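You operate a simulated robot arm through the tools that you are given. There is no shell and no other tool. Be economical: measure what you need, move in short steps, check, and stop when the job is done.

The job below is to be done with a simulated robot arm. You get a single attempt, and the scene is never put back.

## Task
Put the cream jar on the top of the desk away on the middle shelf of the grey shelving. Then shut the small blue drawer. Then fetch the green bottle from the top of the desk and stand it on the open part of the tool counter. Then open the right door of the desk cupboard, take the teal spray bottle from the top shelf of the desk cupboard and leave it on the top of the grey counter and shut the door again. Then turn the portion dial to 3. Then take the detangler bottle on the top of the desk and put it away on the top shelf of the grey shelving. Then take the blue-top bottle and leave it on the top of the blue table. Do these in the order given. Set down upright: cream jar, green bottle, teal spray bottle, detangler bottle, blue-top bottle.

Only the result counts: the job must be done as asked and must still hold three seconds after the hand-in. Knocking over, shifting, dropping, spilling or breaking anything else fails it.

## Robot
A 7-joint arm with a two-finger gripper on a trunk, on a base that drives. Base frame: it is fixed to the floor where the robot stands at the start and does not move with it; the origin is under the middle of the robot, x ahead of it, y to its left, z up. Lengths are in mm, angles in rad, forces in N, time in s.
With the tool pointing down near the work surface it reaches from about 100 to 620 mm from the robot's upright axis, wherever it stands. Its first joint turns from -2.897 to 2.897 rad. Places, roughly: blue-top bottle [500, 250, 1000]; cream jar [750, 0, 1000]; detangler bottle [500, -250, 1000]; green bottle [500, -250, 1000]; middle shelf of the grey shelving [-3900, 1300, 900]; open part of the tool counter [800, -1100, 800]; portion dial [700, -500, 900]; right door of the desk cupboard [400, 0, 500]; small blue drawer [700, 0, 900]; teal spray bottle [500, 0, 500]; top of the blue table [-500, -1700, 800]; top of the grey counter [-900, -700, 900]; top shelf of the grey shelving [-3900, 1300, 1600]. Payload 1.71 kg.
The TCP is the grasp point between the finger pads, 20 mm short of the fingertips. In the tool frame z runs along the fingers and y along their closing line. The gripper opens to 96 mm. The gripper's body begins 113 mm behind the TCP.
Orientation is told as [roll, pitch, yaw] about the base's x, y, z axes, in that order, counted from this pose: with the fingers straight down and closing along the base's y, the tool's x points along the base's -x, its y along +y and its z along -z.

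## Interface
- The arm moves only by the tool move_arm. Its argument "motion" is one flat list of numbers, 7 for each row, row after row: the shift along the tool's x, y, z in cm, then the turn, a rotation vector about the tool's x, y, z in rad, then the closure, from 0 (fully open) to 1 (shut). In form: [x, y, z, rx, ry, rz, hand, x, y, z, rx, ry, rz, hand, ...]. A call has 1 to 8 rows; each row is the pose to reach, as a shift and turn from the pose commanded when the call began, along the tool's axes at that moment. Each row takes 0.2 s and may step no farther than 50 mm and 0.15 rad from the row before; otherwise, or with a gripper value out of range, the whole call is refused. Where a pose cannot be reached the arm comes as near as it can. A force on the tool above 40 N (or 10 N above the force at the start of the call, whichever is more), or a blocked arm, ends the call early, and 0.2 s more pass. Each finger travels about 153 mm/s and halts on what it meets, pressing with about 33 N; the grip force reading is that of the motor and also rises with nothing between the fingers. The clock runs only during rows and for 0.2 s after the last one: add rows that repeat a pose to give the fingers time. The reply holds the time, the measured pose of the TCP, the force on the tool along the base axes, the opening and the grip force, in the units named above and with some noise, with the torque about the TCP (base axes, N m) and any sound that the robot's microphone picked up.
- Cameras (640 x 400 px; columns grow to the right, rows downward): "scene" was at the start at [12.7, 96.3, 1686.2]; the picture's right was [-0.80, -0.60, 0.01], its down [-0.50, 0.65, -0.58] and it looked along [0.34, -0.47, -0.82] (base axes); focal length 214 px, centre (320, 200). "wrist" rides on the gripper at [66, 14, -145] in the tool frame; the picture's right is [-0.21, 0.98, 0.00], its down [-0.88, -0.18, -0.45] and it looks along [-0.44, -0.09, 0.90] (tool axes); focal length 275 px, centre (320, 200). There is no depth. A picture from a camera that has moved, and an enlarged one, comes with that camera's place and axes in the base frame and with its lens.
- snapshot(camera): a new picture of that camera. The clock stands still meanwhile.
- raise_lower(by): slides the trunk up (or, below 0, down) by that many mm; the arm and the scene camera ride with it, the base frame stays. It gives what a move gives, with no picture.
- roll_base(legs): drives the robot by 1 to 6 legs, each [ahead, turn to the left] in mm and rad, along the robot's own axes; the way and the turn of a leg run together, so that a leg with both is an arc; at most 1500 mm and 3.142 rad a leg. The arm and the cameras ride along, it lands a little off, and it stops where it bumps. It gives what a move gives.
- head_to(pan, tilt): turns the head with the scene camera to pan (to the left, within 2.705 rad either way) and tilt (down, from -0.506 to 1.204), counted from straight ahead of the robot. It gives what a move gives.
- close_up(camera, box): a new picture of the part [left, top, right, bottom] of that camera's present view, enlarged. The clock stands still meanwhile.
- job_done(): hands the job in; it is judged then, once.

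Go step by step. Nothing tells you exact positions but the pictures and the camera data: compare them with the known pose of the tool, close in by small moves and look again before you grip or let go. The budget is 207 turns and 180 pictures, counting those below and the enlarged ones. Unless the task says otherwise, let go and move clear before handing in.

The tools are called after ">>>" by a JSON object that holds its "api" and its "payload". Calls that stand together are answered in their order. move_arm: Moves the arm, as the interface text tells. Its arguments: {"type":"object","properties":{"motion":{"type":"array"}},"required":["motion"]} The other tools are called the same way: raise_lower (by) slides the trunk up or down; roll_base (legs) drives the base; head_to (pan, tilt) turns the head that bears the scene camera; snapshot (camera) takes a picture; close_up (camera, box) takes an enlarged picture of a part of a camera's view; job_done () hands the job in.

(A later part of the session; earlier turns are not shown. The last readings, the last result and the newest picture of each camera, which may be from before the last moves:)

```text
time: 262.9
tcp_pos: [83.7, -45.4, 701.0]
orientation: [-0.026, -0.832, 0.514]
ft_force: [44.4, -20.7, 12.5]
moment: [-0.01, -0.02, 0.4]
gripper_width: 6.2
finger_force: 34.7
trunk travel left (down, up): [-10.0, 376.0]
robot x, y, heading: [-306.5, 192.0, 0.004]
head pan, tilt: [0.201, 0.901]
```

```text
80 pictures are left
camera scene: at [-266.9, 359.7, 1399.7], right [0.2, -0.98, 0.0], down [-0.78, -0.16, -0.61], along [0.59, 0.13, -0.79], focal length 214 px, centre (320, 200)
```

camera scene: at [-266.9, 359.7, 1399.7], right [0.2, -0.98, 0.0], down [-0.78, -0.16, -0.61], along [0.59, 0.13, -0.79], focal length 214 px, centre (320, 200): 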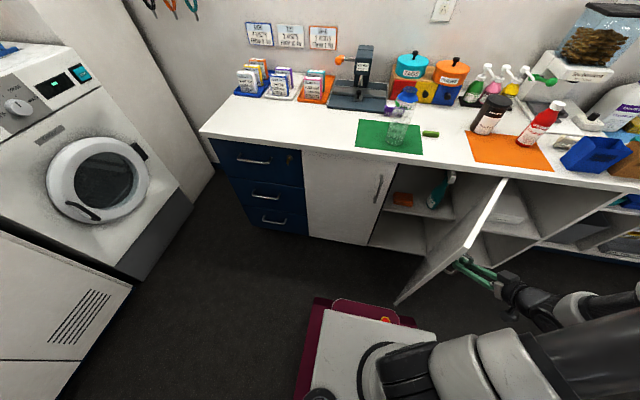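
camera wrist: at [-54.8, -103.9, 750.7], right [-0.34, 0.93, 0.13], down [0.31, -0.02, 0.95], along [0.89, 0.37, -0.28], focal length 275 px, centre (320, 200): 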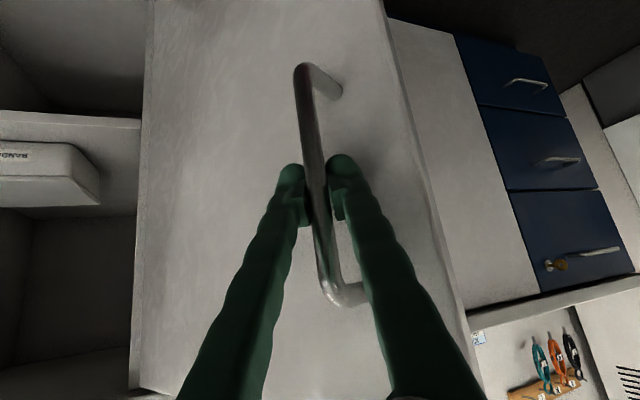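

The door is open about 57° and the teal spray is visible on the top shelf. I let go of the handle and lift the hand clear, to then push the door further from the inside.

>>> {"api": "move_arm", "payload": {"motion": [0, 0, 0, 0, 0, 0, 0.7, 0, 0, 0, 0, 0, 0, 0.5, 0, 0, 0, 0, 0, 0, 0.5, 0, 0, -3, 0, 0, 0, 0.5, 0, 0, -6, 0, 0, 0, 0.5, 0, 0, -9, 0, 0, 0, 0.5]}}

>>> {"api": "raise_lower", "payload": {"by": 190}}

>>> {"api": "close_up", "payload": {"camera": "scene", "box": [340, 130, 560, 310]}}

```text
time: 264.3
tcp_pos: [20.9, -71.7, 761.1]
orientation: [-0.017, -0.829, 0.506]
ft_force: [0.4, -0.7, -0.1]
moment: [0.04, -0.01, 0.01]
gripper_width: 47.9
finger_force: 0.1
trunk travel left (down, up): [-10.0, 376.0]
robot x, y, heading: [-306.2, 189.8, 0.002]
head pan, tilt: [0.201, 0.901]
```

```text
time: 266.4
tcp_pos: [21.7, -71.6, 952.6]
orientation: [-0.017, -0.831, 0.51]
ft_force: [-0.3, 0.5, 0.3]
moment: [-0.01, 0.02, -0.04]
gripper_width: 48.0
finger_force: 0.0
trunk travel left (down, up): [-200.0, 186.0]
robot x, y, heading: [-307.2, 192.1, 0.005]
head pan, tilt: [0.201, 0.901]
```

```text
2.22 times, centred on (450, 220) of scene
camera zoom: at [-266.8, 360.8, 1589.6], right [0.2, -0.98, 0.0], down [-0.78, -0.16, -0.61], along [0.6, 0.13, -0.79], focal length 477 px, centre (31, 156)
```

zoom: 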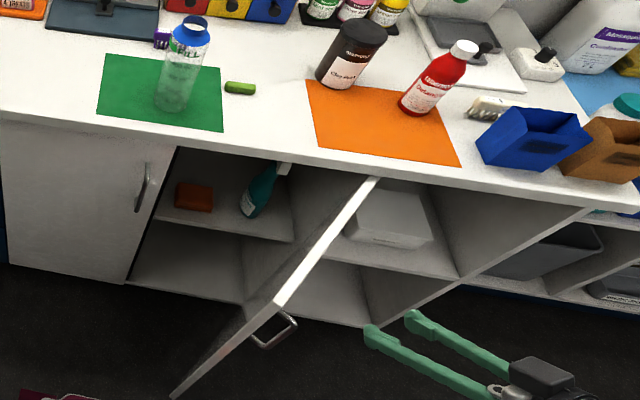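

The teal spray stands at about (475, −60) on the top shelf (z ≈ 540). I move the closed hand over the door's top edge to its inner side.

>>> {"api": "head_to", "payload": {"pan": 0.7, "tilt": 0.9}}

>>> {"api": "move_arm", "payload": {"motion": [-2.95, 0.1, 3.23, 0.063, 0, 0.057, 0.8, -5.9, 0.1, 6.47, 0.125, 0, 0.115, 1, -8.85, 0.2, 9.7, 0.188, 0, 0.172, 1, -11.8, 0.3, 12.9, 0.25, 0, 0.23, 1, -14.75, 0.3, 16.2, 0.313, 0, 0.287, 1, -17.7, 0.4, 19.4, 0.376, 0, 0.344, 1, -17.7, 0.4, 19.4, 0.376, 0, 0.344, 1]}}

>>> {"api": "head_to", "payload": {"pan": 0.3, "tilt": 0.9}}

>>> {"api": "snapshot", "payload": {"camera": "scene"}}

>>> {"api": "snapshot", "payload": {"camera": "wrist"}}

```text
time: 267.4
tcp_pos: [21.9, -71.1, 951.5]
orientation: [-0.019, -0.831, 0.509]
ft_force: [-0.1, -0.2, 0.2]
moment: [0.0, -0.04, -0.01]
gripper_width: 48.0
finger_force: 0.1
trunk travel left (down, up): [-200.0, 186.0]
robot x, y, heading: [-307.4, 192.9, 0.003]
head pan, tilt: [0.7, 0.901]
```

```text
time: 268.9
tcp_pos: [250.8, 58.7, 950.5]
orientation: [-0.014, -0.834, -0.002]
ft_force: [0.0, 0.1, -0.8]
moment: [0.0, 0.0, 0.03]
gripper_width: 0.0
finger_force: 29.6
trunk travel left (down, up): [-200.0, 186.0]
robot x, y, heading: [-304.9, 191.3, 0.002]
head pan, tilt: [0.7, 0.901]
```

```text
time: 269.8
tcp_pos: [251.2, 58.6, 949.5]
orientation: [-0.017, -0.836, 0.0]
ft_force: [1.3, -0.3, -0.4]
moment: [0.01, 0.04, -0.04]
gripper_width: 0.3
finger_force: 29.6
trunk travel left (down, up): [-200.0, 186.0]
robot x, y, heading: [-307.5, 192.1, 0.005]
head pan, tilt: [0.3, 0.901]
```

```text
78 pictures are left
camera scene: at [-268.5, 368.2, 1589.6], right [0.3, -0.95, 0.0], down [-0.76, -0.23, -0.61], along [0.58, 0.19, -0.79], focal length 214 px, centre (320, 200)
```

scene: 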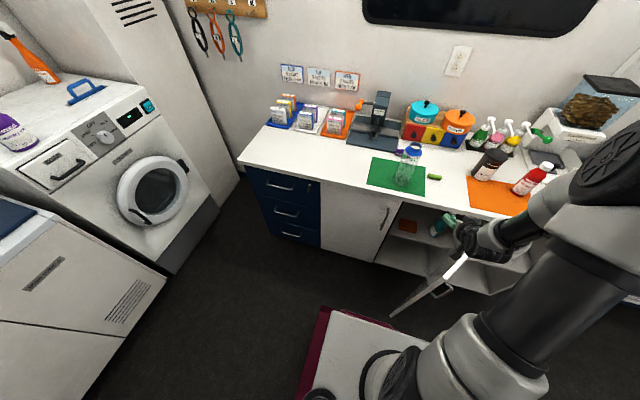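

```text
77 pictures are left
camera wrist: at [99.5, 73.5, 999.1], right [0.15, 0.98, 0.14], down [0.26, -0.18, 0.95], along [0.95, -0.11, -0.28], focal length 275 px, centre (320, 200)
```

wrist: 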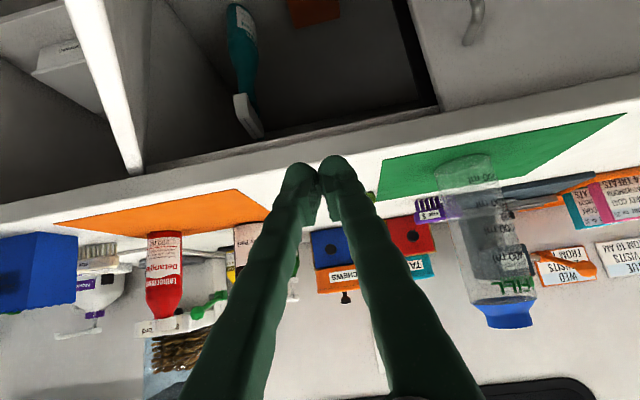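

I shift slightly left, lower behind the door, and sweep right to push it wide open.

>>> {"api": "move_arm", "payload": {"motion": [0, 2, 0, 0, 0, 0, 1, 0, 2, 0, 0, 0, 0, 1]}}

>>> {"api": "raise_lower", "payload": {"by": -190}}

>>> {"api": "move_arm", "payload": {"motion": [1, -3, -1.1, 0, 0, 0, 1, 2, -6.5, -2.2, 0, 0, 0, 1, 2.7, -10, -3, 0, 0, 0, 1, 3, -14, -3.3, 0, 0, 0, 1, 3, -18, -3.3, 0, 0, 0, 1, 3, -22, -3.3, 0, 0, 0, 1]}}

>>> {"api": "snapshot", "payload": {"camera": "scene"}}

```text
time: 270.4
tcp_pos: [250.8, 77.3, 950.3]
orientation: [-0.017, -0.836, -0.002]
ft_force: [-0.4, 0.8, -0.3]
moment: [0.02, 0.01, -0.03]
gripper_width: 0.2
finger_force: 29.3
trunk travel left (down, up): [-200.0, 186.0]
robot x, y, heading: [-308.0, 194.2, 0.004]
head pan, tilt: [0.3, 0.901]
```

```text
time: 272.5
tcp_pos: [251.4, 76.8, 760.7]
orientation: [-0.016, -0.835, 0.0]
ft_force: [0.7, -0.3, -0.2]
moment: [0.0, 0.0, 0.02]
gripper_width: 0.0
finger_force: 29.2
trunk travel left (down, up): [-10.0, 376.0]
robot x, y, heading: [-308.0, 190.7, 0.0]
head pan, tilt: [0.3, 0.901]
```

```text
time: 273.9
tcp_pos: [203.9, -143.0, 762.6]
orientation: [-0.016, -0.837, -0.002]
ft_force: [0.6, -0.2, 0.8]
moment: [0.0, -0.01, -0.04]
gripper_width: 0.0
finger_force: 29.8
trunk travel left (down, up): [-10.0, 376.0]
robot x, y, heading: [-308.0, 191.0, 0.004]
head pan, tilt: [0.3, 0.901]
```

```text
76 pictures are left
camera scene: at [-271.7, 368.2, 1399.5], right [0.3, -0.95, 0.0], down [-0.76, -0.23, -0.61], along [0.58, 0.19, -0.79], focal length 214 px, centre (320, 200)
```

scene: 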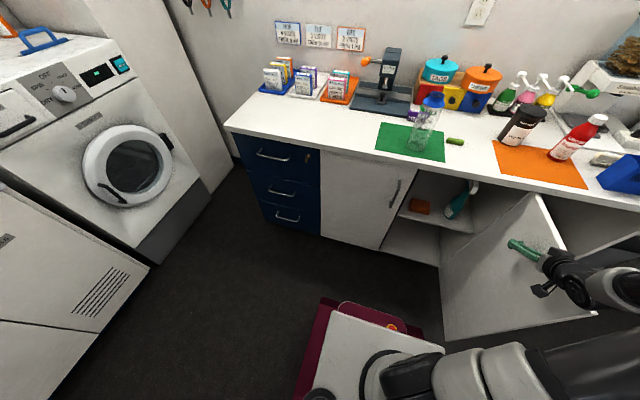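

The door swings open further. I push it a bit more, beyond 90°.

>>> {"api": "move_arm", "payload": {"motion": [0, -3, 0, 0, 0, 0, 1, 0, -6, 0, 0, 0, 0, 1, 0, -9, 0, 0, 0, 0, 1]}}

>>> {"api": "snapshot", "payload": {"camera": "scene"}}

```text
time: 274.6
tcp_pos: [191.0, -202.5, 771.3]
orientation: [-0.005, -0.853, 0.001]
ft_force: [0.5, -0.4, -0.1]
moment: [0.0, -0.01, 0.01]
gripper_width: 0.0
finger_force: 28.8
trunk travel left (down, up): [-10.0, 376.0]
robot x, y, heading: [-310.4, 187.2, 0.001]
head pan, tilt: [0.3, 0.901]
stopped in row 3: the force on the tool passed its limit at 49 N (the readings are from after the stop); the commanded pose is now the measured one
```

```text
75 pictures are left
camera scene: at [-272.8, 367.7, 1399.7], right [0.3, -0.95, -0.01], down [-0.76, -0.23, -0.61], along [0.58, 0.19, -0.79], focal length 214 px, centre (320, 200)
```

scene: 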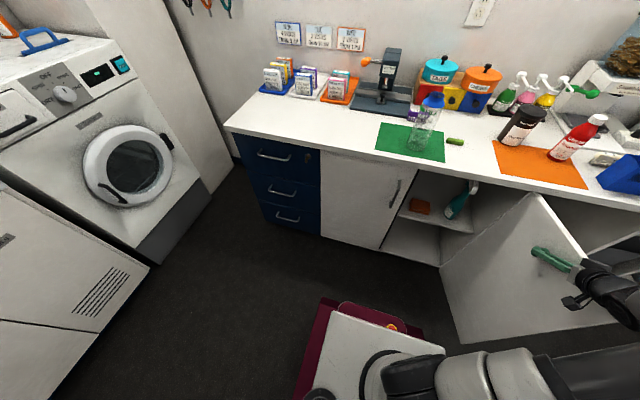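

The door is at its stop, well past 90°. I bring the hand left and down to the spray's line with a flatter tilt and open the gripper.

>>> {"api": "move_arm", "payload": {"motion": [2.6, 2.8, 1, 0, -0.04, 0, 0.6, 5.3, 5.6, 1.9, 0, -0.08, 0, 0.3, 7.9, 8.4, 2.9, 0, -0.12, 0, 0, 10.6, 11.2, 3.8, 0, -0.16, 0, 0, 13.2, 14, 4.8, 0, -0.2, 0, 0, 13.2, 14, 4.8, 0, -0.2, 0, 0]}}

>>> {"api": "roll_base", "payload": {"legs": [[150, 0]]}}

>>> {"api": "snapshot", "payload": {"camera": "wrist"}}

>>> {"api": "snapshot", "payload": {"camera": "scene"}}

```text
time: 276.0
tcp_pos: [142.2, -61.1, 638.2]
orientation: [-0.007, -1.051, 0.007]
ft_force: [0.0, 1.0, 0.3]
moment: [-0.02, 0.01, 0.03]
gripper_width: 95.8
finger_force: 0.0
trunk travel left (down, up): [-10.0, 376.0]
robot x, y, heading: [-305.8, 192.5, 0.005]
head pan, tilt: [0.3, 0.901]
```

```text
time: 277.4
tcp_pos: [294.7, -60.5, 638.9]
orientation: [-0.006, -1.052, 0.008]
ft_force: [-0.4, -0.3, -1.4]
moment: [0.02, -0.04, 0.0]
gripper_width: 96.0
finger_force: 0.1
trunk travel left (down, up): [-10.0, 376.0]
robot x, y, heading: [-156.1, 189.1, 0.001]
head pan, tilt: [0.3, 0.901]
```

```text
74 pictures are left
camera wrist: at [135.0, -47.5, 654.2], right [0.1, 0.98, 0.18], down [0.05, -0.18, 0.98], along [0.99, -0.09, -0.07], focal length 275 px, centre (320, 200)
```

wrist: 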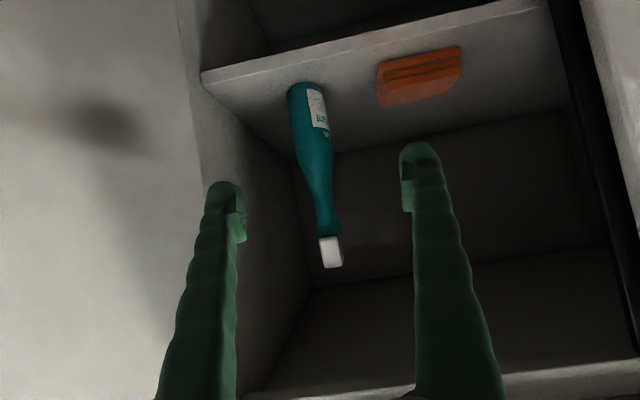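

```text
73 pictures are left
camera scene: at [-119.6, 368.5, 1399.5], right [0.3, -0.95, -0.01], down [-0.76, -0.23, -0.61], along [0.58, 0.19, -0.79], focal length 214 px, centre (320, 200)
```

scene: 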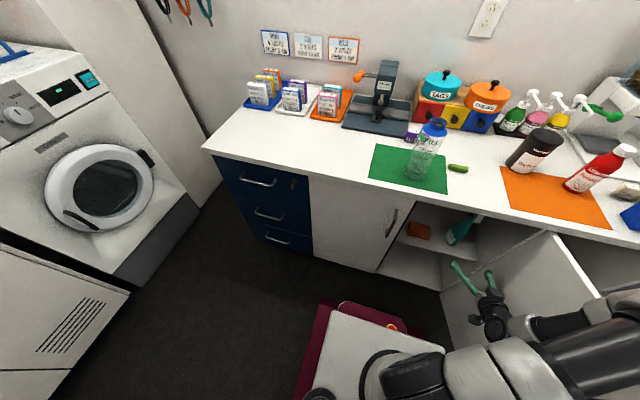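

The spray stands at about (490, −77), shelf z ≈ 485, top ≈ 710. I drive 80 mm closer, align with its axis, and look again.

>>> {"api": "roll_base", "payload": {"legs": [[80, 0]]}}

>>> {"api": "move_arm", "payload": {"motion": [0.5, -0.8, 1, 0, 0, 0, 0.1, 1.2, -1.5, 2, 0, 0, 0, 0.2, 1.2, -1.5, 2, 0, 0, 0, 0.2]}}

>>> {"api": "snapshot", "payload": {"camera": "wrist"}}

```text
time: 278.5
tcp_pos: [352.8, -61.1, 653.7]
orientation: [-0.008, -1.085, 0.005]
ft_force: [0.5, -1.0, -0.2]
moment: [0.07, -0.04, 0.09]
gripper_width: 96.1
finger_force: 0.1
trunk travel left (down, up): [-10.0, 376.0]
robot x, y, heading: [-78.0, 188.4, 0.0]
head pan, tilt: [0.3, 0.901]
```

```text
time: 279.3
tcp_pos: [380.8, -76.1, 621.0]
orientation: [-0.008, -1.06, 0.006]
ft_force: [1.3, -0.5, -0.6]
moment: [0.0, 0.04, -0.01]
gripper_width: 76.7
finger_force: 0.1
trunk travel left (down, up): [-10.0, 376.0]
robot x, y, heading: [-74.5, 196.3, 0.006]
head pan, tilt: [0.3, 0.901]
```

```text
72 pictures are left
camera wrist: at [222.2, -63.0, 635.6], right [0.1, 0.98, 0.18], down [0.04, -0.18, 0.98], along [0.99, -0.09, -0.06], focal length 275 px, centre (320, 200)
```

wrist: 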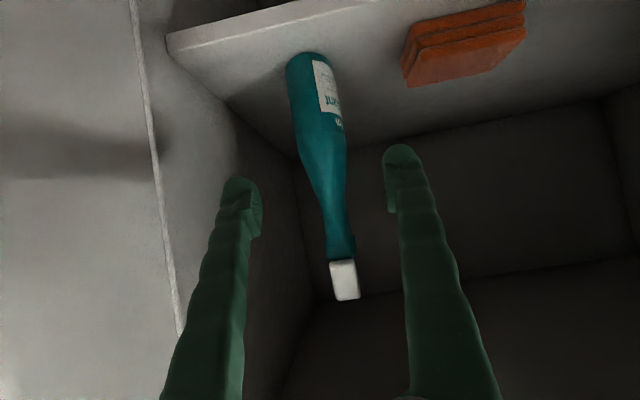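

The bottle's axis is at about (513, −77). I advance straight along the tool axis and check.

>>> {"api": "move_arm", "payload": {"motion": [0, 0, 4, 0, 0, 0, 0.2, 0, 0, 8, 0, 0, 0, 0.2, 0, 0, 12, 0, 0, 0, 0.2, 0, 0, 12, 0, 0, 0, 0.2]}}

>>> {"api": "snapshot", "payload": {"camera": "wrist"}}

```text
time: 280.3
tcp_pos: [484.6, -76.2, 565.0]
orientation: [-0.005, -1.064, 0.004]
ft_force: [0.4, 0.5, 0.3]
moment: [-0.01, -0.02, 0.0]
gripper_width: 76.9
finger_force: 0.0
trunk travel left (down, up): [-10.0, 376.0]
robot x, y, heading: [-77.3, 194.1, 0.004]
head pan, tilt: [0.3, 0.901]
```

```text
71 pictures are left
camera wrist: at [325.3, -62.9, 578.7], right [0.1, 0.98, 0.18], down [0.04, -0.18, 0.98], along [0.99, -0.09, -0.06], focal length 275 px, centre (320, 200)
```

wrist: 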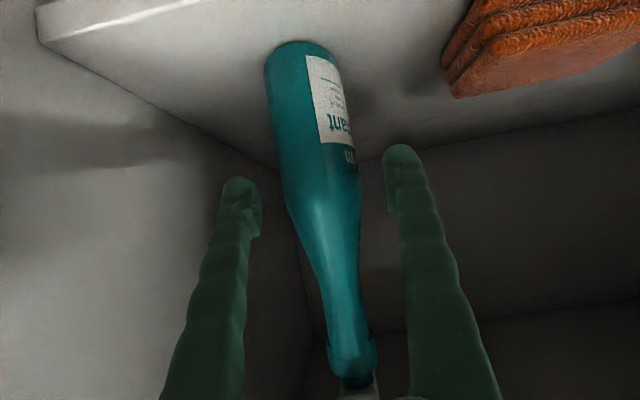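

Well aligned. I go 30 mm further, slightly lower, and grip.

>>> {"api": "move_arm", "payload": {"motion": [0.4, 0, 1.5, 0, 0, 0, 0.2, 0.8, 0, 3.1, 0, 0, 0, 0.2, 0.8, 0, 3.1, 0, 0, 0, 0.2, 0.8, 0, 3.1, 0, 0, 0, 0.4, 0.8, 0, 3.1, 0, 0, 0, 0.6, 0.8, 0, 3.1, 0, 0, 0, 0.8, 0.8, 0, 3.1, 0, 0, 0, 0.8]}}

>>> {"api": "snapshot", "payload": {"camera": "wrist"}}

```text
time: 281.9
tcp_pos: [507.3, -77.8, 541.9]
orientation: [-0.009, -1.063, 0.005]
ft_force: [0.7, -0.1, -0.1]
moment: [-0.02, 0.0, 0.01]
gripper_width: 50.6
finger_force: 32.4
trunk travel left (down, up): [-10.0, 376.0]
robot x, y, heading: [-76.1, 190.2, 0.004]
head pan, tilt: [0.3, 0.901]
```

```text
70 pictures are left
camera wrist: at [347.5, -63.0, 556.3], right [0.1, 0.98, 0.18], down [0.04, -0.18, 0.98], along [0.99, -0.09, -0.06], focal length 275 px, centre (320, 200)
```

wrist: 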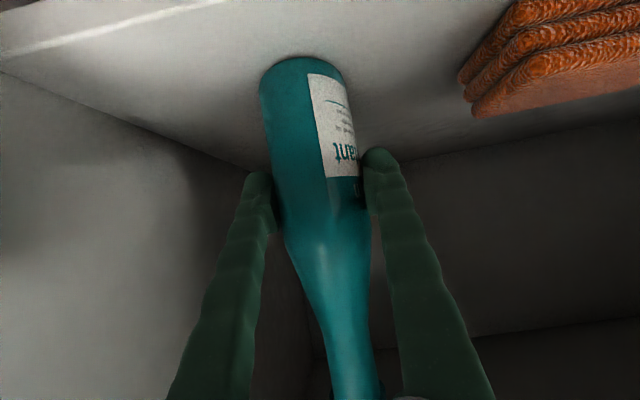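

Gripped. I lift 25 mm and back the robot straight out.

>>> {"api": "raise_lower", "payload": {"by": 25}}

>>> {"api": "roll_base", "payload": {"legs": [[-240, 0]]}}

>>> {"api": "snapshot", "payload": {"camera": "wrist"}}

>>> {"api": "snapshot", "payload": {"camera": "scene"}}

```text
time: 282.6
tcp_pos: [506.6, -76.5, 566.0]
orientation: [-0.007, -1.063, 0.003]
ft_force: [-0.4, -0.9, -3.2]
moment: [-0.01, 0.02, -0.01]
gripper_width: 51.1
finger_force: 33.3
trunk travel left (down, up): [-35.0, 351.0]
robot x, y, heading: [-77.2, 192.2, 0.005]
head pan, tilt: [0.3, 0.901]
```

```text
time: 284.5
tcp_pos: [268.1, -77.4, 565.7]
orientation: [-0.008, -1.063, 0.005]
ft_force: [-0.8, 0.1, -4.0]
moment: [-0.02, 0.04, 0.03]
gripper_width: 50.9
finger_force: 33.1
trunk travel left (down, up): [-35.0, 351.0]
robot x, y, heading: [-312.5, 192.0, 0.006]
head pan, tilt: [0.3, 0.901]
```

```text
69 pictures are left
camera wrist: at [108.7, -63.1, 580.5], right [0.1, 0.98, 0.18], down [0.04, -0.18, 0.98], along [0.99, -0.09, -0.06], focal length 275 px, centre (320, 200)
```

wrist: 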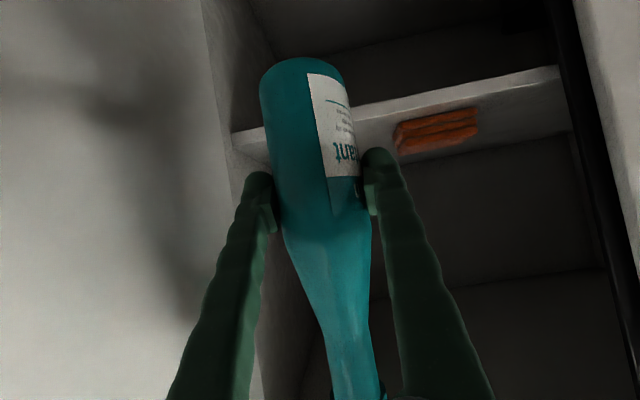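

```text
68 pictures are left
camera scene: at [-279.6, 367.9, 1423.9], right [0.3, -0.95, -0.01], down [-0.76, -0.24, -0.61], along [0.58, 0.19, -0.79], focal length 214 px, centre (320, 200)
```

scene: 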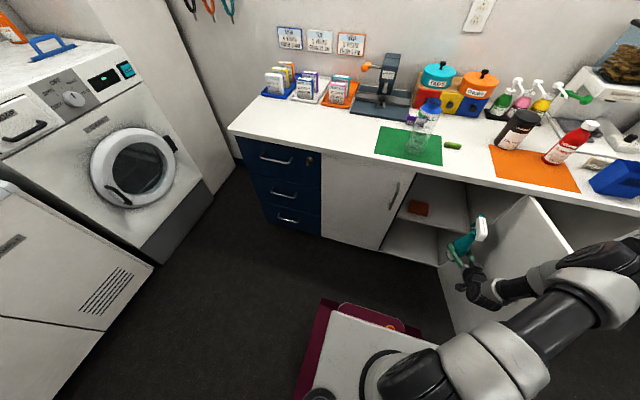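

The spray bottle is out. I raise the trunk, tuck the arm a bit, and turn toward the aisle to carry it to the grey counter.

>>> {"api": "raise_lower", "payload": {"by": 345}}

>>> {"api": "head_to", "payload": {"pan": 0.8, "tilt": 0.8}}

>>> {"api": "move_arm", "payload": {"motion": [-0.2, 0.2, -4.4, 0, 0, 0, 0.8, -0.4, 0.4, -8.9, 0, 0, 0, 0.8, -0.6, 0.6, -13.4, 0, 0, 0, 0.8, -0.9, 0.8, -17.9, 0, 0.03, 0, 0.8, -1.2, 1, -22.2, 0, 0.06, 0, 0.8]}}

>>> {"api": "snapshot", "payload": {"camera": "scene"}}

```text
time: 287.9
tcp_pos: [259.6, -75.3, 922.2]
orientation: [-0.006, -1.079, 0.005]
ft_force: [-0.2, -0.3, -3.8]
moment: [-0.01, 0.06, -0.05]
gripper_width: 50.7
finger_force: 33.3
trunk travel left (down, up): [-380.0, 6.0]
robot x, y, heading: [-320.6, 192.0, 0.007]
head pan, tilt: [0.3, 0.901]
```

```text
time: 288.8
tcp_pos: [259.9, -76.8, 921.5]
orientation: [-0.008, -1.08, 0.006]
ft_force: [-0.1, 0.5, -3.8]
moment: [0.02, 0.03, 0.03]
gripper_width: 50.8
finger_force: 32.9
trunk travel left (down, up): [-380.0, 6.0]
robot x, y, heading: [-317.2, 194.6, 0.003]
head pan, tilt: [0.799, 0.799]
```

```text
time: 290.0
tcp_pos: [66.9, -65.6, 1037.4]
orientation: [-0.006, -1.019, 0.004]
ft_force: [-0.3, 0.3, -3.1]
moment: [0.0, 0.03, 0.0]
gripper_width: 50.6
finger_force: 32.4
trunk travel left (down, up): [-380.0, 6.0]
robot x, y, heading: [-318.1, 190.3, 0.004]
head pan, tilt: [0.799, 0.799]
```

```text
67 pictures are left
camera scene: at [-292.2, 403.6, 1777.6], right [0.72, -0.69, -0.01], down [-0.51, -0.52, -0.69], along [0.47, 0.5, -0.72], focal length 214 px, centre (320, 200)
```

scene: 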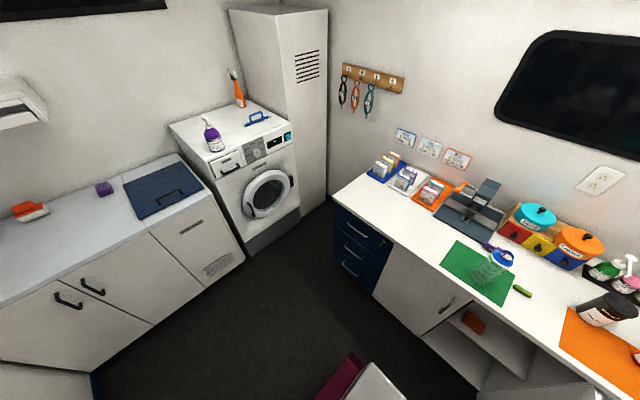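

I turn right and drive down the aisle in short legs.

>>> {"api": "roll_base", "payload": {"legs": [[0, -1.571]]}}

>>> {"api": "roll_base", "payload": {"legs": [[330, 0]]}}

>>> {"api": "roll_base", "payload": {"legs": [[310, 0]]}}

>>> {"api": "head_to", "payload": {"pan": -0.6, "tilt": 0.9}}

>>> {"api": "snapshot", "payload": {"camera": "scene"}}

```text
time: 295.0
tcp_pos: [-574.2, -192.4, 1037.7]
orientation: [-0.005, -1.019, -1.572]
ft_force: [-0.4, 0.4, -3.7]
moment: [0.0, -0.02, -0.01]
gripper_width: 50.8
finger_force: 33.5
trunk travel left (down, up): [-380.0, 6.0]
robot x, y, heading: [-313.8, 190.4, -1.572]
head pan, tilt: [0.799, 0.799]
```

```text
time: 297.3
tcp_pos: [-573.3, -510.1, 1042.3]
orientation: [-0.002, -1.034, -1.573]
ft_force: [-0.7, 0.1, -4.1]
moment: [0.04, 0.02, 0.0]
gripper_width: 50.4
finger_force: 32.8
trunk travel left (down, up): [-380.0, 6.0]
robot x, y, heading: [-310.3, -143.4, -1.573]
head pan, tilt: [0.799, 0.799]
```

```text
time: 299.4
tcp_pos: [-571.4, -805.0, 1050.5]
orientation: [-0.003, -1.052, -1.574]
ft_force: [0.4, -0.7, -4.0]
moment: [0.07, -0.01, -0.01]
gripper_width: 50.9
finger_force: 33.2
trunk travel left (down, up): [-380.0, 6.0]
robot x, y, heading: [-315.1, -448.0, -1.571]
head pan, tilt: [0.799, 0.799]
```

```text
time: 301.0
tcp_pos: [-571.9, -788.8, 1055.0]
orientation: [-0.001, -1.068, -1.575]
ft_force: [-0.3, 0.3, -3.5]
moment: [0.04, 0.0, -0.03]
gripper_width: 50.7
finger_force: 33.1
trunk travel left (down, up): [-380.0, 6.0]
robot x, y, heading: [-307.7, -447.7, -1.573]
head pan, tilt: [-0.6, 0.901]
```

```text
66 pictures are left
camera scene: at [-198.2, -481.8, 1769.5], right [-0.83, 0.56, 0.01], down [0.44, 0.66, -0.61], along [-0.35, -0.5, -0.79], focal length 214 px, centre (320, 200)
```

scene: 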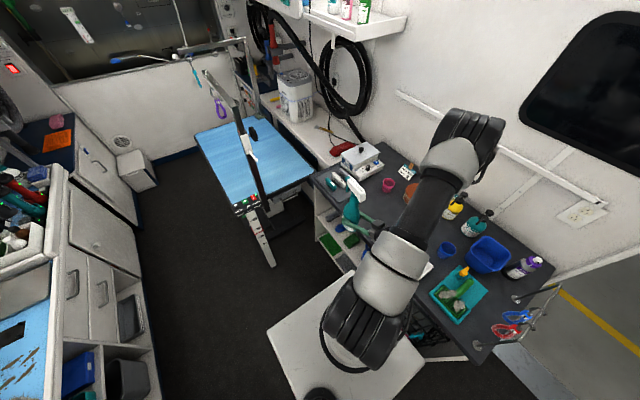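

From this spot the grey counter is within reach to my right. I check the counter surface near (−760, −740) with the wrist camera and a pan of the head.

>>> {"api": "snapshot", "payload": {"camera": "wrist"}}

>>> {"api": "head_to", "payload": {"pan": -1.4, "tilt": 0.9}}

>>> {"api": "snapshot", "payload": {"camera": "scene"}}

```text
65 pictures are left
camera wrist: at [-557.6, -629.8, 1068.1], right [0.98, -0.11, 0.18], down [-0.18, -0.03, 0.98], along [-0.1, -0.99, -0.05], focal length 275 px, centre (320, 200)
```

wrist: 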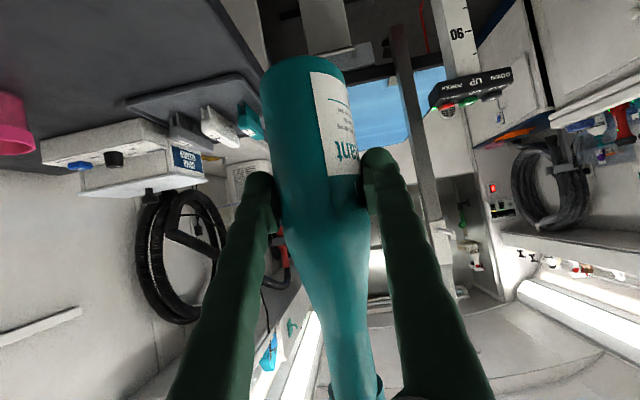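

```text
time: 302.1
tcp_pos: [-571.9, -788.4, 1055.3]
orientation: [-0.002, -1.066, -1.577]
ft_force: [1.1, 0.3, -3.4]
moment: [0.04, 0.03, 0.0]
gripper_width: 50.6
finger_force: 33.4
trunk travel left (down, up): [-380.0, 6.0]
robot x, y, heading: [-308.1, -450.5, -1.567]
head pan, tilt: [-1.4, 0.901]
```

```text
64 pictures are left
camera scene: at [-230.0, -432.7, 1770.3], right [-0.17, 0.98, 0.02], down [0.77, 0.14, -0.62], along [-0.61, -0.09, -0.79], focal length 214 px, centre (320, 200)
```

scene: 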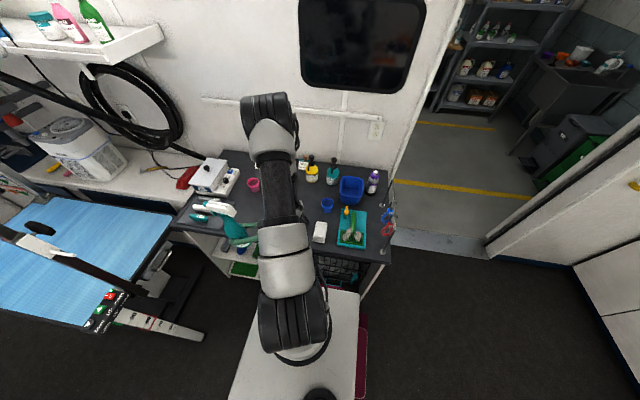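

The area between the pink cup and the towels is free. I move the spray over (−760, −740).

>>> {"api": "move_arm", "payload": {"motion": [0.5, -3.8, -0.8, 0, 0, 0, 0.8, 0.9, -7.5, -1.7, 0, 0, 0, 0.8, 1.4, -11.3, -2.5, 0, 0, 0, 0.8, 1.8, -15, -3.4, 0, 0, 0, 0.8, 2.3, -18.8, -4.2, 0, 0, 0, 0.8, 2.3, -18.8, -4.2, 0, 0, 0, 0.8]}}

>>> {"api": "snapshot", "payload": {"camera": "wrist"}}

>>> {"api": "snapshot", "payload": {"camera": "scene"}}

```text
time: 303.5
tcp_pos: [-759.4, -739.6, 1055.9]
orientation: [-0.003, -1.066, -1.573]
ft_force: [0.0, -0.3, -3.9]
moment: [0.08, -0.02, -0.01]
gripper_width: 50.5
finger_force: 33.0
trunk travel left (down, up): [-380.0, 6.0]
robot x, y, heading: [-308.3, -450.7, -1.572]
head pan, tilt: [-1.4, 0.901]
```

```text
63 pictures are left
camera wrist: at [-745.3, -581.2, 1068.4], right [0.98, -0.1, 0.18], down [-0.18, -0.03, 0.98], along [-0.1, -0.99, -0.05], focal length 275 px, centre (320, 200)
```

wrist: 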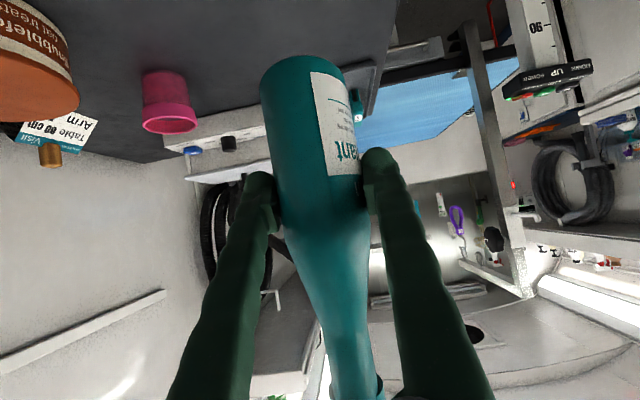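

```text
62 pictures are left
camera scene: at [-229.3, -432.8, 1770.3], right [-0.17, 0.99, 0.02], down [0.77, 0.14, -0.62], along [-0.61, -0.09, -0.79], focal length 214 px, centre (320, 200)
```

scene: 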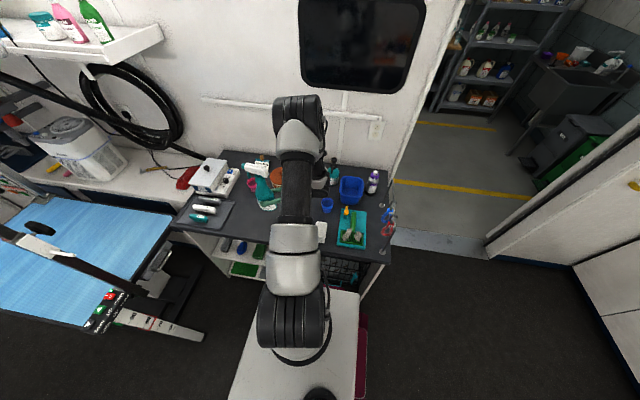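

The spot is free. I lower with the trunk toward the counter.

>>> {"api": "raise_lower", "payload": {"by": -65}}

>>> {"api": "raise_lower", "payload": {"by": -8}}

>>> {"api": "snapshot", "payload": {"camera": "wrist"}}

>>> {"api": "close_up", "payload": {"camera": "scene", "box": [170, 130, 350, 250]}}

```text
time: 304.5
tcp_pos: [-759.3, -738.9, 989.3]
orientation: [-0.003, -1.064, -1.573]
ft_force: [0.3, -0.6, -3.4]
moment: [0.06, 0.0, -0.03]
gripper_width: 50.7
finger_force: 33.0
trunk travel left (down, up): [-315.0, 71.0]
robot x, y, heading: [-314.1, -448.1, -1.569]
head pan, tilt: [-1.4, 0.901]
```

```text
time: 305.1
tcp_pos: [-759.6, -740.0, 982.2]
orientation: [0.0, -1.065, -1.575]
ft_force: [-0.2, 0.2, -3.7]
moment: [0.0, 0.02, -0.01]
gripper_width: 50.4
finger_force: 32.9
trunk travel left (down, up): [-307.0, 79.0]
robot x, y, heading: [-310.2, -449.1, -1.567]
head pan, tilt: [-1.4, 0.901]
```

```text
61 pictures are left
camera wrist: at [-745.5, -580.8, 994.8], right [0.98, -0.1, 0.18], down [-0.18, -0.03, 0.98], along [-0.1, -0.99, -0.05], focal length 275 px, centre (320, 200)
```

wrist: 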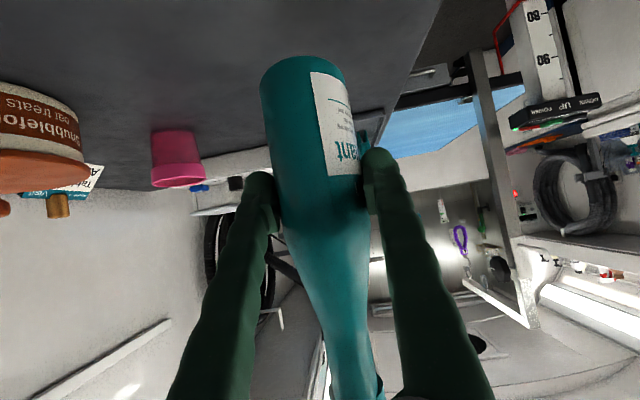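

```text
3.33 times, centred on (260, 190) of scene
camera zoom: at [-230.1, -431.2, 1697.0], right [-0.17, 0.99, 0.02], down [0.77, 0.14, -0.62], along [-0.61, -0.09, -0.79], focal length 715 px, centre (520, 233)
```

zoom: 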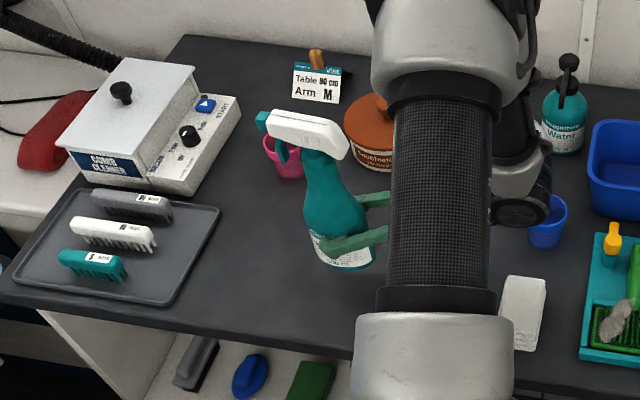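

>>> {"api": "raise_lower", "payload": {"by": -6}}

>>> {"api": "raise_lower", "payload": {"by": -4}}

>>> {"api": "raise_lower", "payload": {"by": -4}}

```text
time: 305.7
tcp_pos: [-760.0, -739.3, 976.5]
orientation: [-0.004, -1.065, -1.575]
ft_force: [-0.4, -0.9, -3.5]
moment: [0.01, -0.01, 0.02]
gripper_width: 50.7
finger_force: 33.1
trunk travel left (down, up): [-301.0, 85.0]
robot x, y, heading: [-312.4, -452.8, -1.571]
head pan, tilt: [-1.4, 0.901]
```

```text
time: 306.2
tcp_pos: [-759.8, -738.5, 972.3]
orientation: [-0.002, -1.066, -1.573]
ft_force: [0.1, -1.0, -4.3]
moment: [0.06, -0.01, -0.04]
gripper_width: 50.6
finger_force: 33.2
trunk travel left (down, up): [-297.0, 89.0]
robot x, y, heading: [-314.9, -451.7, -1.572]
head pan, tilt: [-1.4, 0.901]
```

```text
time: 306.7
tcp_pos: [-759.3, -738.6, 968.9]
orientation: [-0.003, -1.066, -1.575]
ft_force: [0.1, 0.2, -3.7]
moment: [0.04, -0.03, -0.02]
gripper_width: 50.5
finger_force: 32.8
trunk travel left (down, up): [-293.0, 93.0]
robot x, y, heading: [-311.4, -448.1, -1.567]
head pan, tilt: [-1.4, 0.901]
```

>>> {"api": "raise_lower", "payload": {"by": -4}}

>>> {"api": "raise_lower", "payload": {"by": -4}}

>>> {"api": "raise_lower", "payload": {"by": -4}}

```text
time: 307.2
tcp_pos: [-760.2, -738.3, 963.9]
orientation: [-0.001, -1.066, -1.573]
ft_force: [-0.4, -0.8, -3.4]
moment: [0.06, -0.02, 0.01]
gripper_width: 50.5
finger_force: 33.0
trunk travel left (down, up): [-289.0, 97.0]
robot x, y, heading: [-310.4, -452.1, -1.569]
head pan, tilt: [-1.4, 0.901]
```

```text
time: 307.8
tcp_pos: [-759.4, -739.1, 960.8]
orientation: [-0.002, -1.066, -1.574]
ft_force: [0.5, 0.7, -4.2]
moment: [0.06, 0.03, 0.0]
gripper_width: 50.4
finger_force: 33.0
trunk travel left (down, up): [-285.0, 101.0]
robot x, y, heading: [-314.1, -446.5, -1.573]
head pan, tilt: [-1.4, 0.901]
```

```text
time: 308.3
tcp_pos: [-759.8, -738.8, 955.9]
orientation: [-0.002, -1.067, -1.573]
ft_force: [0.0, -0.6, -3.3]
moment: [0.07, 0.03, 0.0]
gripper_width: 50.5
finger_force: 33.1
trunk travel left (down, up): [-281.0, 105.0]
robot x, y, heading: [-310.5, -453.7, -1.568]
head pan, tilt: [-1.4, 0.901]
```

>>> {"api": "raise_lower", "payload": {"by": -5}}

>>> {"api": "raise_lower", "payload": {"by": -4}}

>>> {"api": "close_up", "payload": {"camera": "scene", "box": [220, 160, 320, 240]}}

```text
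time: 308.9
tcp_pos: [-759.9, -738.6, 950.0]
orientation: [-0.002, -1.065, -1.574]
ft_force: [0.0, 0.2, -4.6]
moment: [0.06, 0.03, -0.01]
gripper_width: 50.8
finger_force: 32.9
trunk travel left (down, up): [-276.0, 110.0]
robot x, y, heading: [-312.6, -448.1, -1.582]
head pan, tilt: [-1.4, 0.901]
```

```text
time: 309.4
tcp_pos: [-760.5, -739.1, 947.4]
orientation: [-0.001, -1.066, -1.574]
ft_force: [0.2, 0.0, -3.1]
moment: [0.05, 0.01, -0.01]
gripper_width: 50.3
finger_force: 33.1
trunk travel left (down, up): [-272.0, 114.0]
robot x, y, heading: [-306.4, -454.7, -1.573]
head pan, tilt: [-1.4, 0.901]
```

```text
5.00 times, centred on (270, 200) of scene
camera zoom: at [-230.1, -430.6, 1661.8], right [-0.17, 0.99, 0.02], down [0.77, 0.14, -0.62], along [-0.61, -0.09, -0.79], focal length 1072 px, centre (570, 200)
```

zoom: 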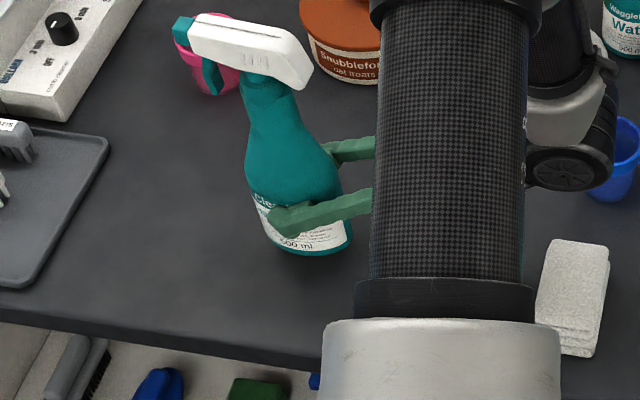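

>>> {"api": "raise_lower", "payload": {"by": -5}}

>>> {"api": "raise_lower", "payload": {"by": -5}}

>>> {"api": "raise_lower", "payload": {"by": -4}}

```text
time: 309.9
tcp_pos: [-760.1, -739.5, 942.4]
orientation: [-0.004, -1.066, -1.574]
ft_force: [-0.5, 0.6, -3.5]
moment: [0.07, 0.0, 0.01]
gripper_width: 50.6
finger_force: 32.9
trunk travel left (down, up): [-267.0, 119.0]
robot x, y, heading: [-308.4, -448.7, -1.564]
head pan, tilt: [-1.4, 0.901]
```

```text
time: 310.5
tcp_pos: [-760.2, -738.7, 936.4]
orientation: [-0.002, -1.067, -1.573]
ft_force: [0.5, 1.1, -4.3]
moment: [0.08, 0.0, -0.01]
gripper_width: 50.4
finger_force: 32.2
trunk travel left (down, up): [-262.0, 124.0]
robot x, y, heading: [-309.0, -450.6, -1.572]
head pan, tilt: [-1.4, 0.901]
```

```text
time: 311.0
tcp_pos: [-760.4, -738.6, 933.7]
orientation: [-0.001, -1.065, -1.575]
ft_force: [0.3, 1.1, -3.0]
moment: [0.03, -0.03, 0.02]
gripper_width: 50.6
finger_force: 33.4
trunk travel left (down, up): [-258.0, 128.0]
robot x, y, heading: [-313.2, -452.0, -1.565]
head pan, tilt: [-1.4, 0.901]
```

>>> {"api": "raise_lower", "payload": {"by": -4}}

>>> {"api": "raise_lower", "payload": {"by": -4}}

>>> {"api": "snapshot", "payload": {"camera": "wrist"}}

```text
time: 311.5
tcp_pos: [-761.5, -737.7, 929.9]
orientation: [-0.001, -1.065, -1.574]
ft_force: [0.9, 0.9, -3.3]
moment: [0.07, 0.0, 0.0]
gripper_width: 50.7
finger_force: 32.6
trunk travel left (down, up): [-254.0, 132.0]
robot x, y, heading: [-314.9, -453.5, -1.572]
head pan, tilt: [-1.4, 0.901]
```

```text
time: 312.1
tcp_pos: [-760.0, -738.0, 926.1]
orientation: [-0.006, -1.069, -1.571]
ft_force: [-0.4, 1.3, 9.4]
moment: [-0.39, 0.07, 0.01]
gripper_width: 50.6
finger_force: 32.8
trunk travel left (down, up): [-250.0, 136.0]
robot x, y, heading: [-308.8, -448.8, -1.573]
head pan, tilt: [-1.4, 0.901]
```

```text
58 pictures are left
camera wrist: at [-745.5, -580.8, 939.0], right [0.98, -0.1, 0.18], down [-0.18, -0.03, 0.98], along [-0.1, -0.99, -0.05], focal length 275 px, centre (320, 200)
```

wrist: 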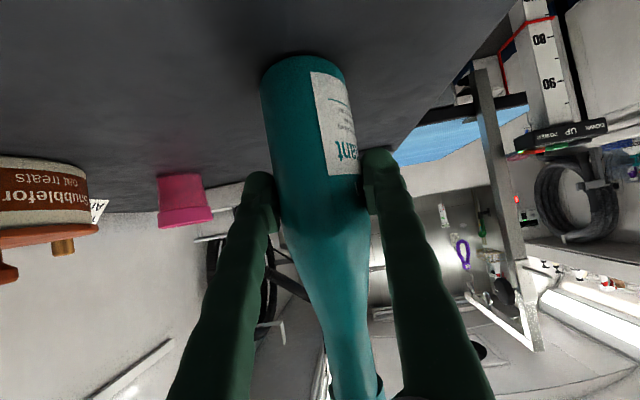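

Contact is felt. I open and withdraw straight back along the counter, then check that it stands.

>>> {"api": "move_arm", "payload": {"motion": [0, 0, 0, 0, 0, 0, 0.4, 0, 0, 0, 0, 0, 0, 0.25, 0, 0, 0, 0, 0, 0, 0.1, 0.9, 0, -1.7, 0, 0, 0, 0.1, 2.4, 0, -4.4, 0, 0, 0, 0.1, 4.3, 0, -7.9, 0, 0, 0, 0.1, 5.3, 0, -11.5, 0, 0, 0, 0.1]}}

>>> {"api": "snapshot", "payload": {"camera": "wrist"}}

>>> {"api": "close_up", "payload": {"camera": "scene", "box": [200, 130, 380, 250]}}

```text
time: 313.6
tcp_pos: [-758.1, -612.1, 935.0]
orientation: [-0.003, -1.068, -1.573]
ft_force: [0.1, -0.1, 0.0]
moment: [-0.03, 0.04, 0.01]
gripper_width: 86.3
finger_force: 0.1
trunk travel left (down, up): [-250.0, 136.0]
robot x, y, heading: [-308.7, -449.1, -1.571]
head pan, tilt: [-1.4, 0.901]
```

```text
57 pictures are left
camera wrist: at [-743.8, -453.7, 947.8], right [0.98, -0.1, 0.18], down [-0.18, -0.03, 0.98], along [-0.1, -0.99, -0.05], focal length 275 px, centre (320, 200)
```

wrist: 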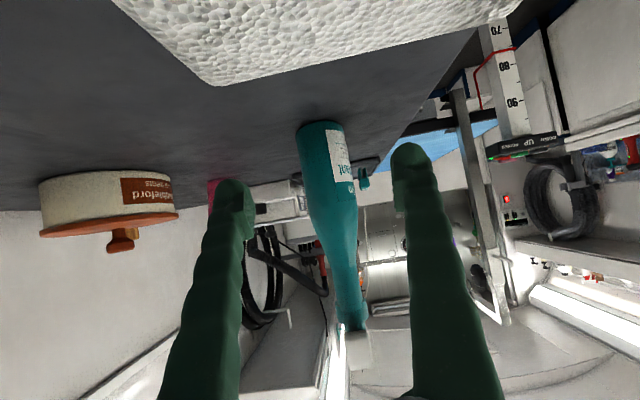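

```text
3.33 times, centred on (290, 190) of scene
camera zoom: at [-229.8, -428.7, 1640.0], right [-0.17, 0.99, 0.02], down [0.77, 0.14, -0.62], along [-0.61, -0.09, -0.79], focal length 715 px, centre (420, 233)
```

zoom: 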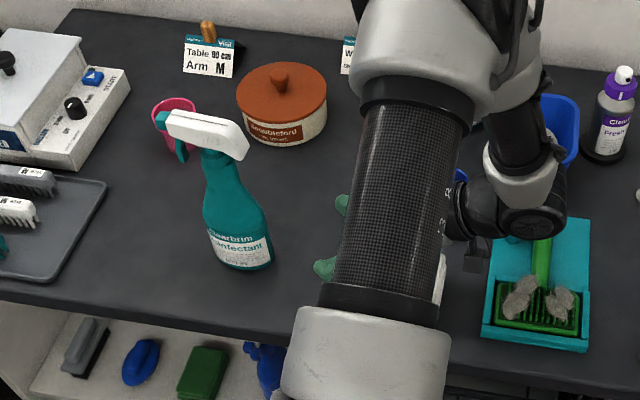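

The spray stands upright on the grey counter. I raise the trunk and bring the arm back over the aisle before moving.

>>> {"api": "raise_lower", "payload": {"by": 130}}

>>> {"api": "move_arm", "payload": {"motion": [0, 4.7, 0, 0, 0, 0, 0.1, 0, 9.4, 0, 0, 0, 0, 0.3, 0, 14.1, 0, 0, 0, 0, 0.5, 0, 18.9, 0, 0, 0, 0, 0.5, -2.4, 19, 4.3, 0, 0.05, 0, 0.5, -4.8, 19, 8.7, 0, 0.1, 0, 0.5, -7.2, 19, 13, 0, 0.15, 0, 0.5, -9, 19, 16.4, 0, 0.2, 0, 0.5]}}

>>> {"api": "head_to", "payload": {"pan": 0.8, "tilt": 0.9}}

>>> {"api": "snapshot", "payload": {"camera": "scene"}}

```text
time: 315.2
tcp_pos: [-757.3, -612.7, 1065.9]
orientation: [-0.002, -1.066, -1.574]
ft_force: [-0.3, -0.5, -1.2]
moment: [-0.02, 0.0, 0.02]
gripper_width: 86.3
finger_force: 0.0
trunk travel left (down, up): [-380.0, 6.0]
robot x, y, heading: [-311.2, -448.3, -1.569]
head pan, tilt: [-1.4, 0.901]
```

```text
refused: row 6 steps farther than a row can; nothing moved
```

```text
time: 317.3
tcp_pos: [-757.6, -611.7, 1065.5]
orientation: [-0.002, -1.066, -1.574]
ft_force: [0.1, -0.1, -0.1]
moment: [0.0, 0.0, -0.03]
gripper_width: 86.7
finger_force: 0.1
trunk travel left (down, up): [-380.0, 6.0]
robot x, y, heading: [-309.6, -448.2, -1.568]
head pan, tilt: [0.799, 0.901]
```

```text
55 pictures are left
camera scene: at [-101.4, -471.9, 1769.7], right [-0.7, -0.72, -0.01], down [-0.56, 0.56, -0.61], along [0.45, -0.42, -0.79], focal length 214 px, centre (320, 200)
```

scene: 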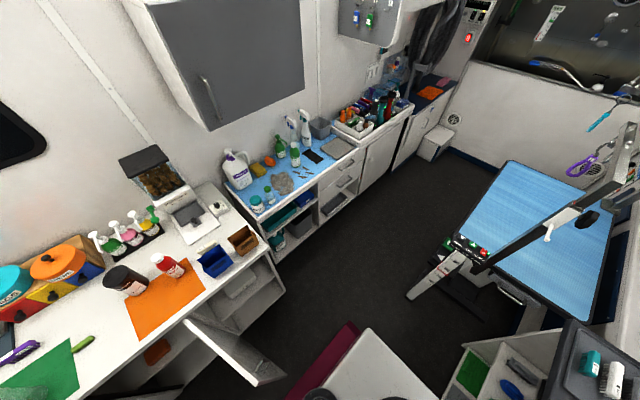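

A row was too long; I retry the tuck with shorter steps.

>>> {"api": "move_arm", "payload": {"motion": [0, 4.7, 0, 0, 0, 0, 0.1, 0, 9.4, 0, 0, 0, 0, 0.3, 0, 14.1, 0, 0, 0, 0, 0.5, 0, 18.8, 0, 0, 0, 0, 0.5, -2.2, 18.9, 4.2, 0, 0.05, 0, 0.5, -4.4, 18.9, 8.4, 0, 0.1, 0, 0.5, -6.6, 18.9, 12.6, 0, 0.15, 0, 0.5, -8.8, 18.9, 16.6, 0, 0.2, 0, 0.5]}}

>>> {"api": "roll_base", "payload": {"legs": [[-330, 0]]}}

>>> {"api": "roll_base", "payload": {"legs": [[-190, 0], [0, 1.571]]}}

>>> {"api": "head_to", "payload": {"pan": 0.0, "tilt": 0.9}}

>>> {"api": "snapshot", "payload": {"camera": "scene"}}

```text
time: 319.1
tcp_pos: [-568.1, -801.3, 1061.7]
orientation: [0.0, -0.87, -1.578]
ft_force: [-0.4, -0.3, 0.8]
moment: [0.01, 0.04, -0.01]
gripper_width: 48.0
finger_force: 0.0
out of reach, approached as far as the arm can: row 5, 6, 7
trunk travel left (down, up): [-380.0, 6.0]
robot x, y, heading: [-309.2, -450.8, -1.569]
head pan, tilt: [0.799, 0.901]
```

```text
time: 321.4
tcp_pos: [-569.9, -470.1, 1063.2]
orientation: [-0.002, -0.871, -1.572]
ft_force: [-0.3, -0.7, -1.1]
moment: [0.02, -0.02, 0.0]
gripper_width: 48.1
finger_force: 0.1
trunk travel left (down, up): [-380.0, 6.0]
robot x, y, heading: [-315.2, -120.0, -1.569]
head pan, tilt: [0.799, 0.901]
```

```text
time: 327.6
tcp_pos: [58.8, -182.9, 1057.2]
orientation: [-0.001, -0.856, 0.013]
ft_force: [0.9, -0.6, -0.1]
moment: [0.05, -0.05, 0.0]
gripper_width: 48.1
finger_force: 0.0
trunk travel left (down, up): [-380.0, 6.0]
robot x, y, heading: [-313.0, 65.9, 0.022]
head pan, tilt: [0.799, 0.901]
```

```text
time: 328.7
tcp_pos: [43.2, -182.6, 1064.3]
orientation: [-0.001, -0.872, 0.01]
ft_force: [-0.1, -0.3, 0.0]
moment: [0.0, 0.01, 0.0]
gripper_width: 47.9
finger_force: 0.2
trunk travel left (down, up): [-380.0, 6.0]
robot x, y, heading: [-310.3, 61.4, 0.015]
head pan, tilt: [0.0, 0.901]
```

```text
54 pictures are left
camera scene: at [-269.1, 220.4, 1769.3], right [0.02, -1.0, 0.0], down [-0.79, -0.01, -0.61], along [0.61, 0.01, -0.79], focal length 214 px, centre (320, 200)
```

scene: 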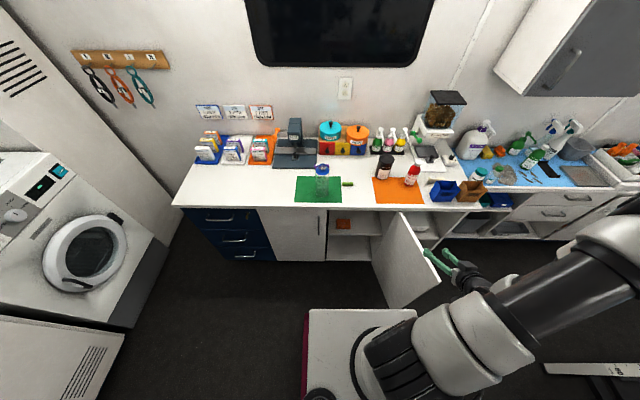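

I move the closed hand over to the outer side of the open door at height, then lower it there.

>>> {"api": "head_to", "payload": {"pan": 0.4, "tilt": 0.9}}

>>> {"api": "move_arm", "payload": {"motion": [-0.6, -4.1, 0.7, 0, 0, 0, 0.8, -1.1, -8.2, 1.3, 0, 0, 0, 1, -1.7, -12.2, 2, 0, 0, 0, 1, -2.3, -16.3, 2.7, 0, 0, 0, 1, -2.8, -20.3, 3.4, 0, 0, 0, 1, -3.4, -24.4, 4, 0, 0, 0, 1, -3.4, -24.4, 4, 0, 0, 0, 1]}}

>>> {"api": "raise_lower", "payload": {"by": -290}}

>>> {"api": "snapshot", "payload": {"camera": "scene"}}

>>> {"api": "snapshot", "payload": {"camera": "wrist"}}

```text
time: 329.6
tcp_pos: [43.9, -183.1, 1063.8]
orientation: [0.0, -0.872, 0.009]
ft_force: [0.3, -0.1, 0.1]
moment: [0.01, 0.02, 0.0]
gripper_width: 48.0
finger_force: 0.1
trunk travel left (down, up): [-380.0, 6.0]
robot x, y, heading: [-314.9, 64.7, 0.012]
head pan, tilt: [0.4, 0.901]
```

```text
time: 331.2
tcp_pos: [99.2, -426.4, 1063.2]
orientation: [-0.001, -0.871, 0.012]
ft_force: [0.8, 0.1, -1.0]
moment: [0.0, 0.0, -0.02]
gripper_width: 0.2
finger_force: 29.1
trunk travel left (down, up): [-380.0, 6.0]
robot x, y, heading: [-310.5, 65.9, 0.018]
head pan, tilt: [0.4, 0.901]
```

```text
time: 334.1
tcp_pos: [99.1, -425.8, 773.6]
orientation: [-0.001, -0.87, 0.011]
ft_force: [-0.5, -1.0, -0.2]
moment: [-0.02, -0.01, 0.0]
gripper_width: 0.0
finger_force: 29.9
trunk travel left (down, up): [-90.0, 296.0]
robot x, y, heading: [-312.7, 63.7, 0.019]
head pan, tilt: [0.4, 0.901]
```

```text
53 pictures are left
camera scene: at [-280.0, 249.5, 1479.3], right [0.41, -0.91, -0.01], down [-0.73, -0.32, -0.61], along [0.55, 0.25, -0.79], focal length 214 px, centre (320, 200)
```

scene: 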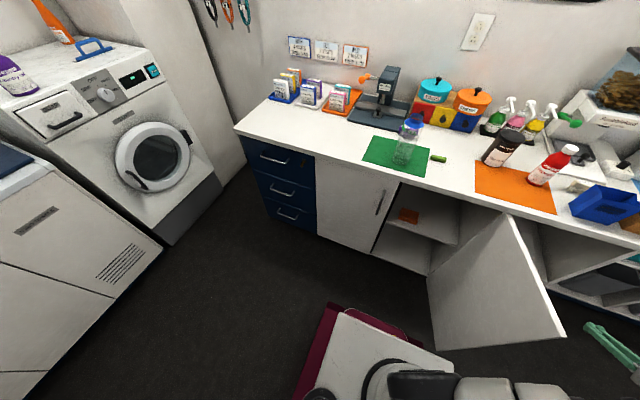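

```text
52 pictures are left
camera wrist: at [-54.6, -415.1, 816.8], right [0.12, 0.98, 0.16], down [0.23, -0.18, 0.96], along [0.97, -0.08, -0.24], focal length 275 px, centre (320, 200)
```

wrist: 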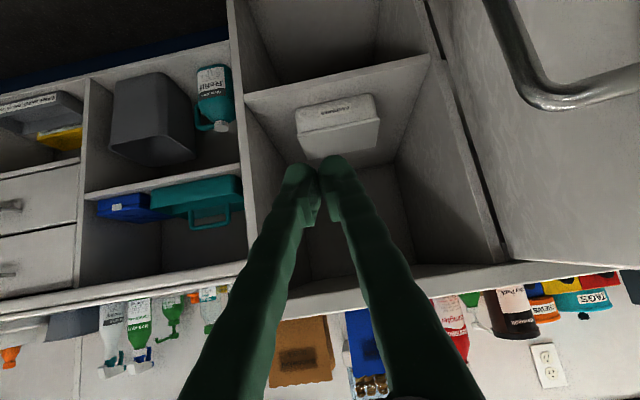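

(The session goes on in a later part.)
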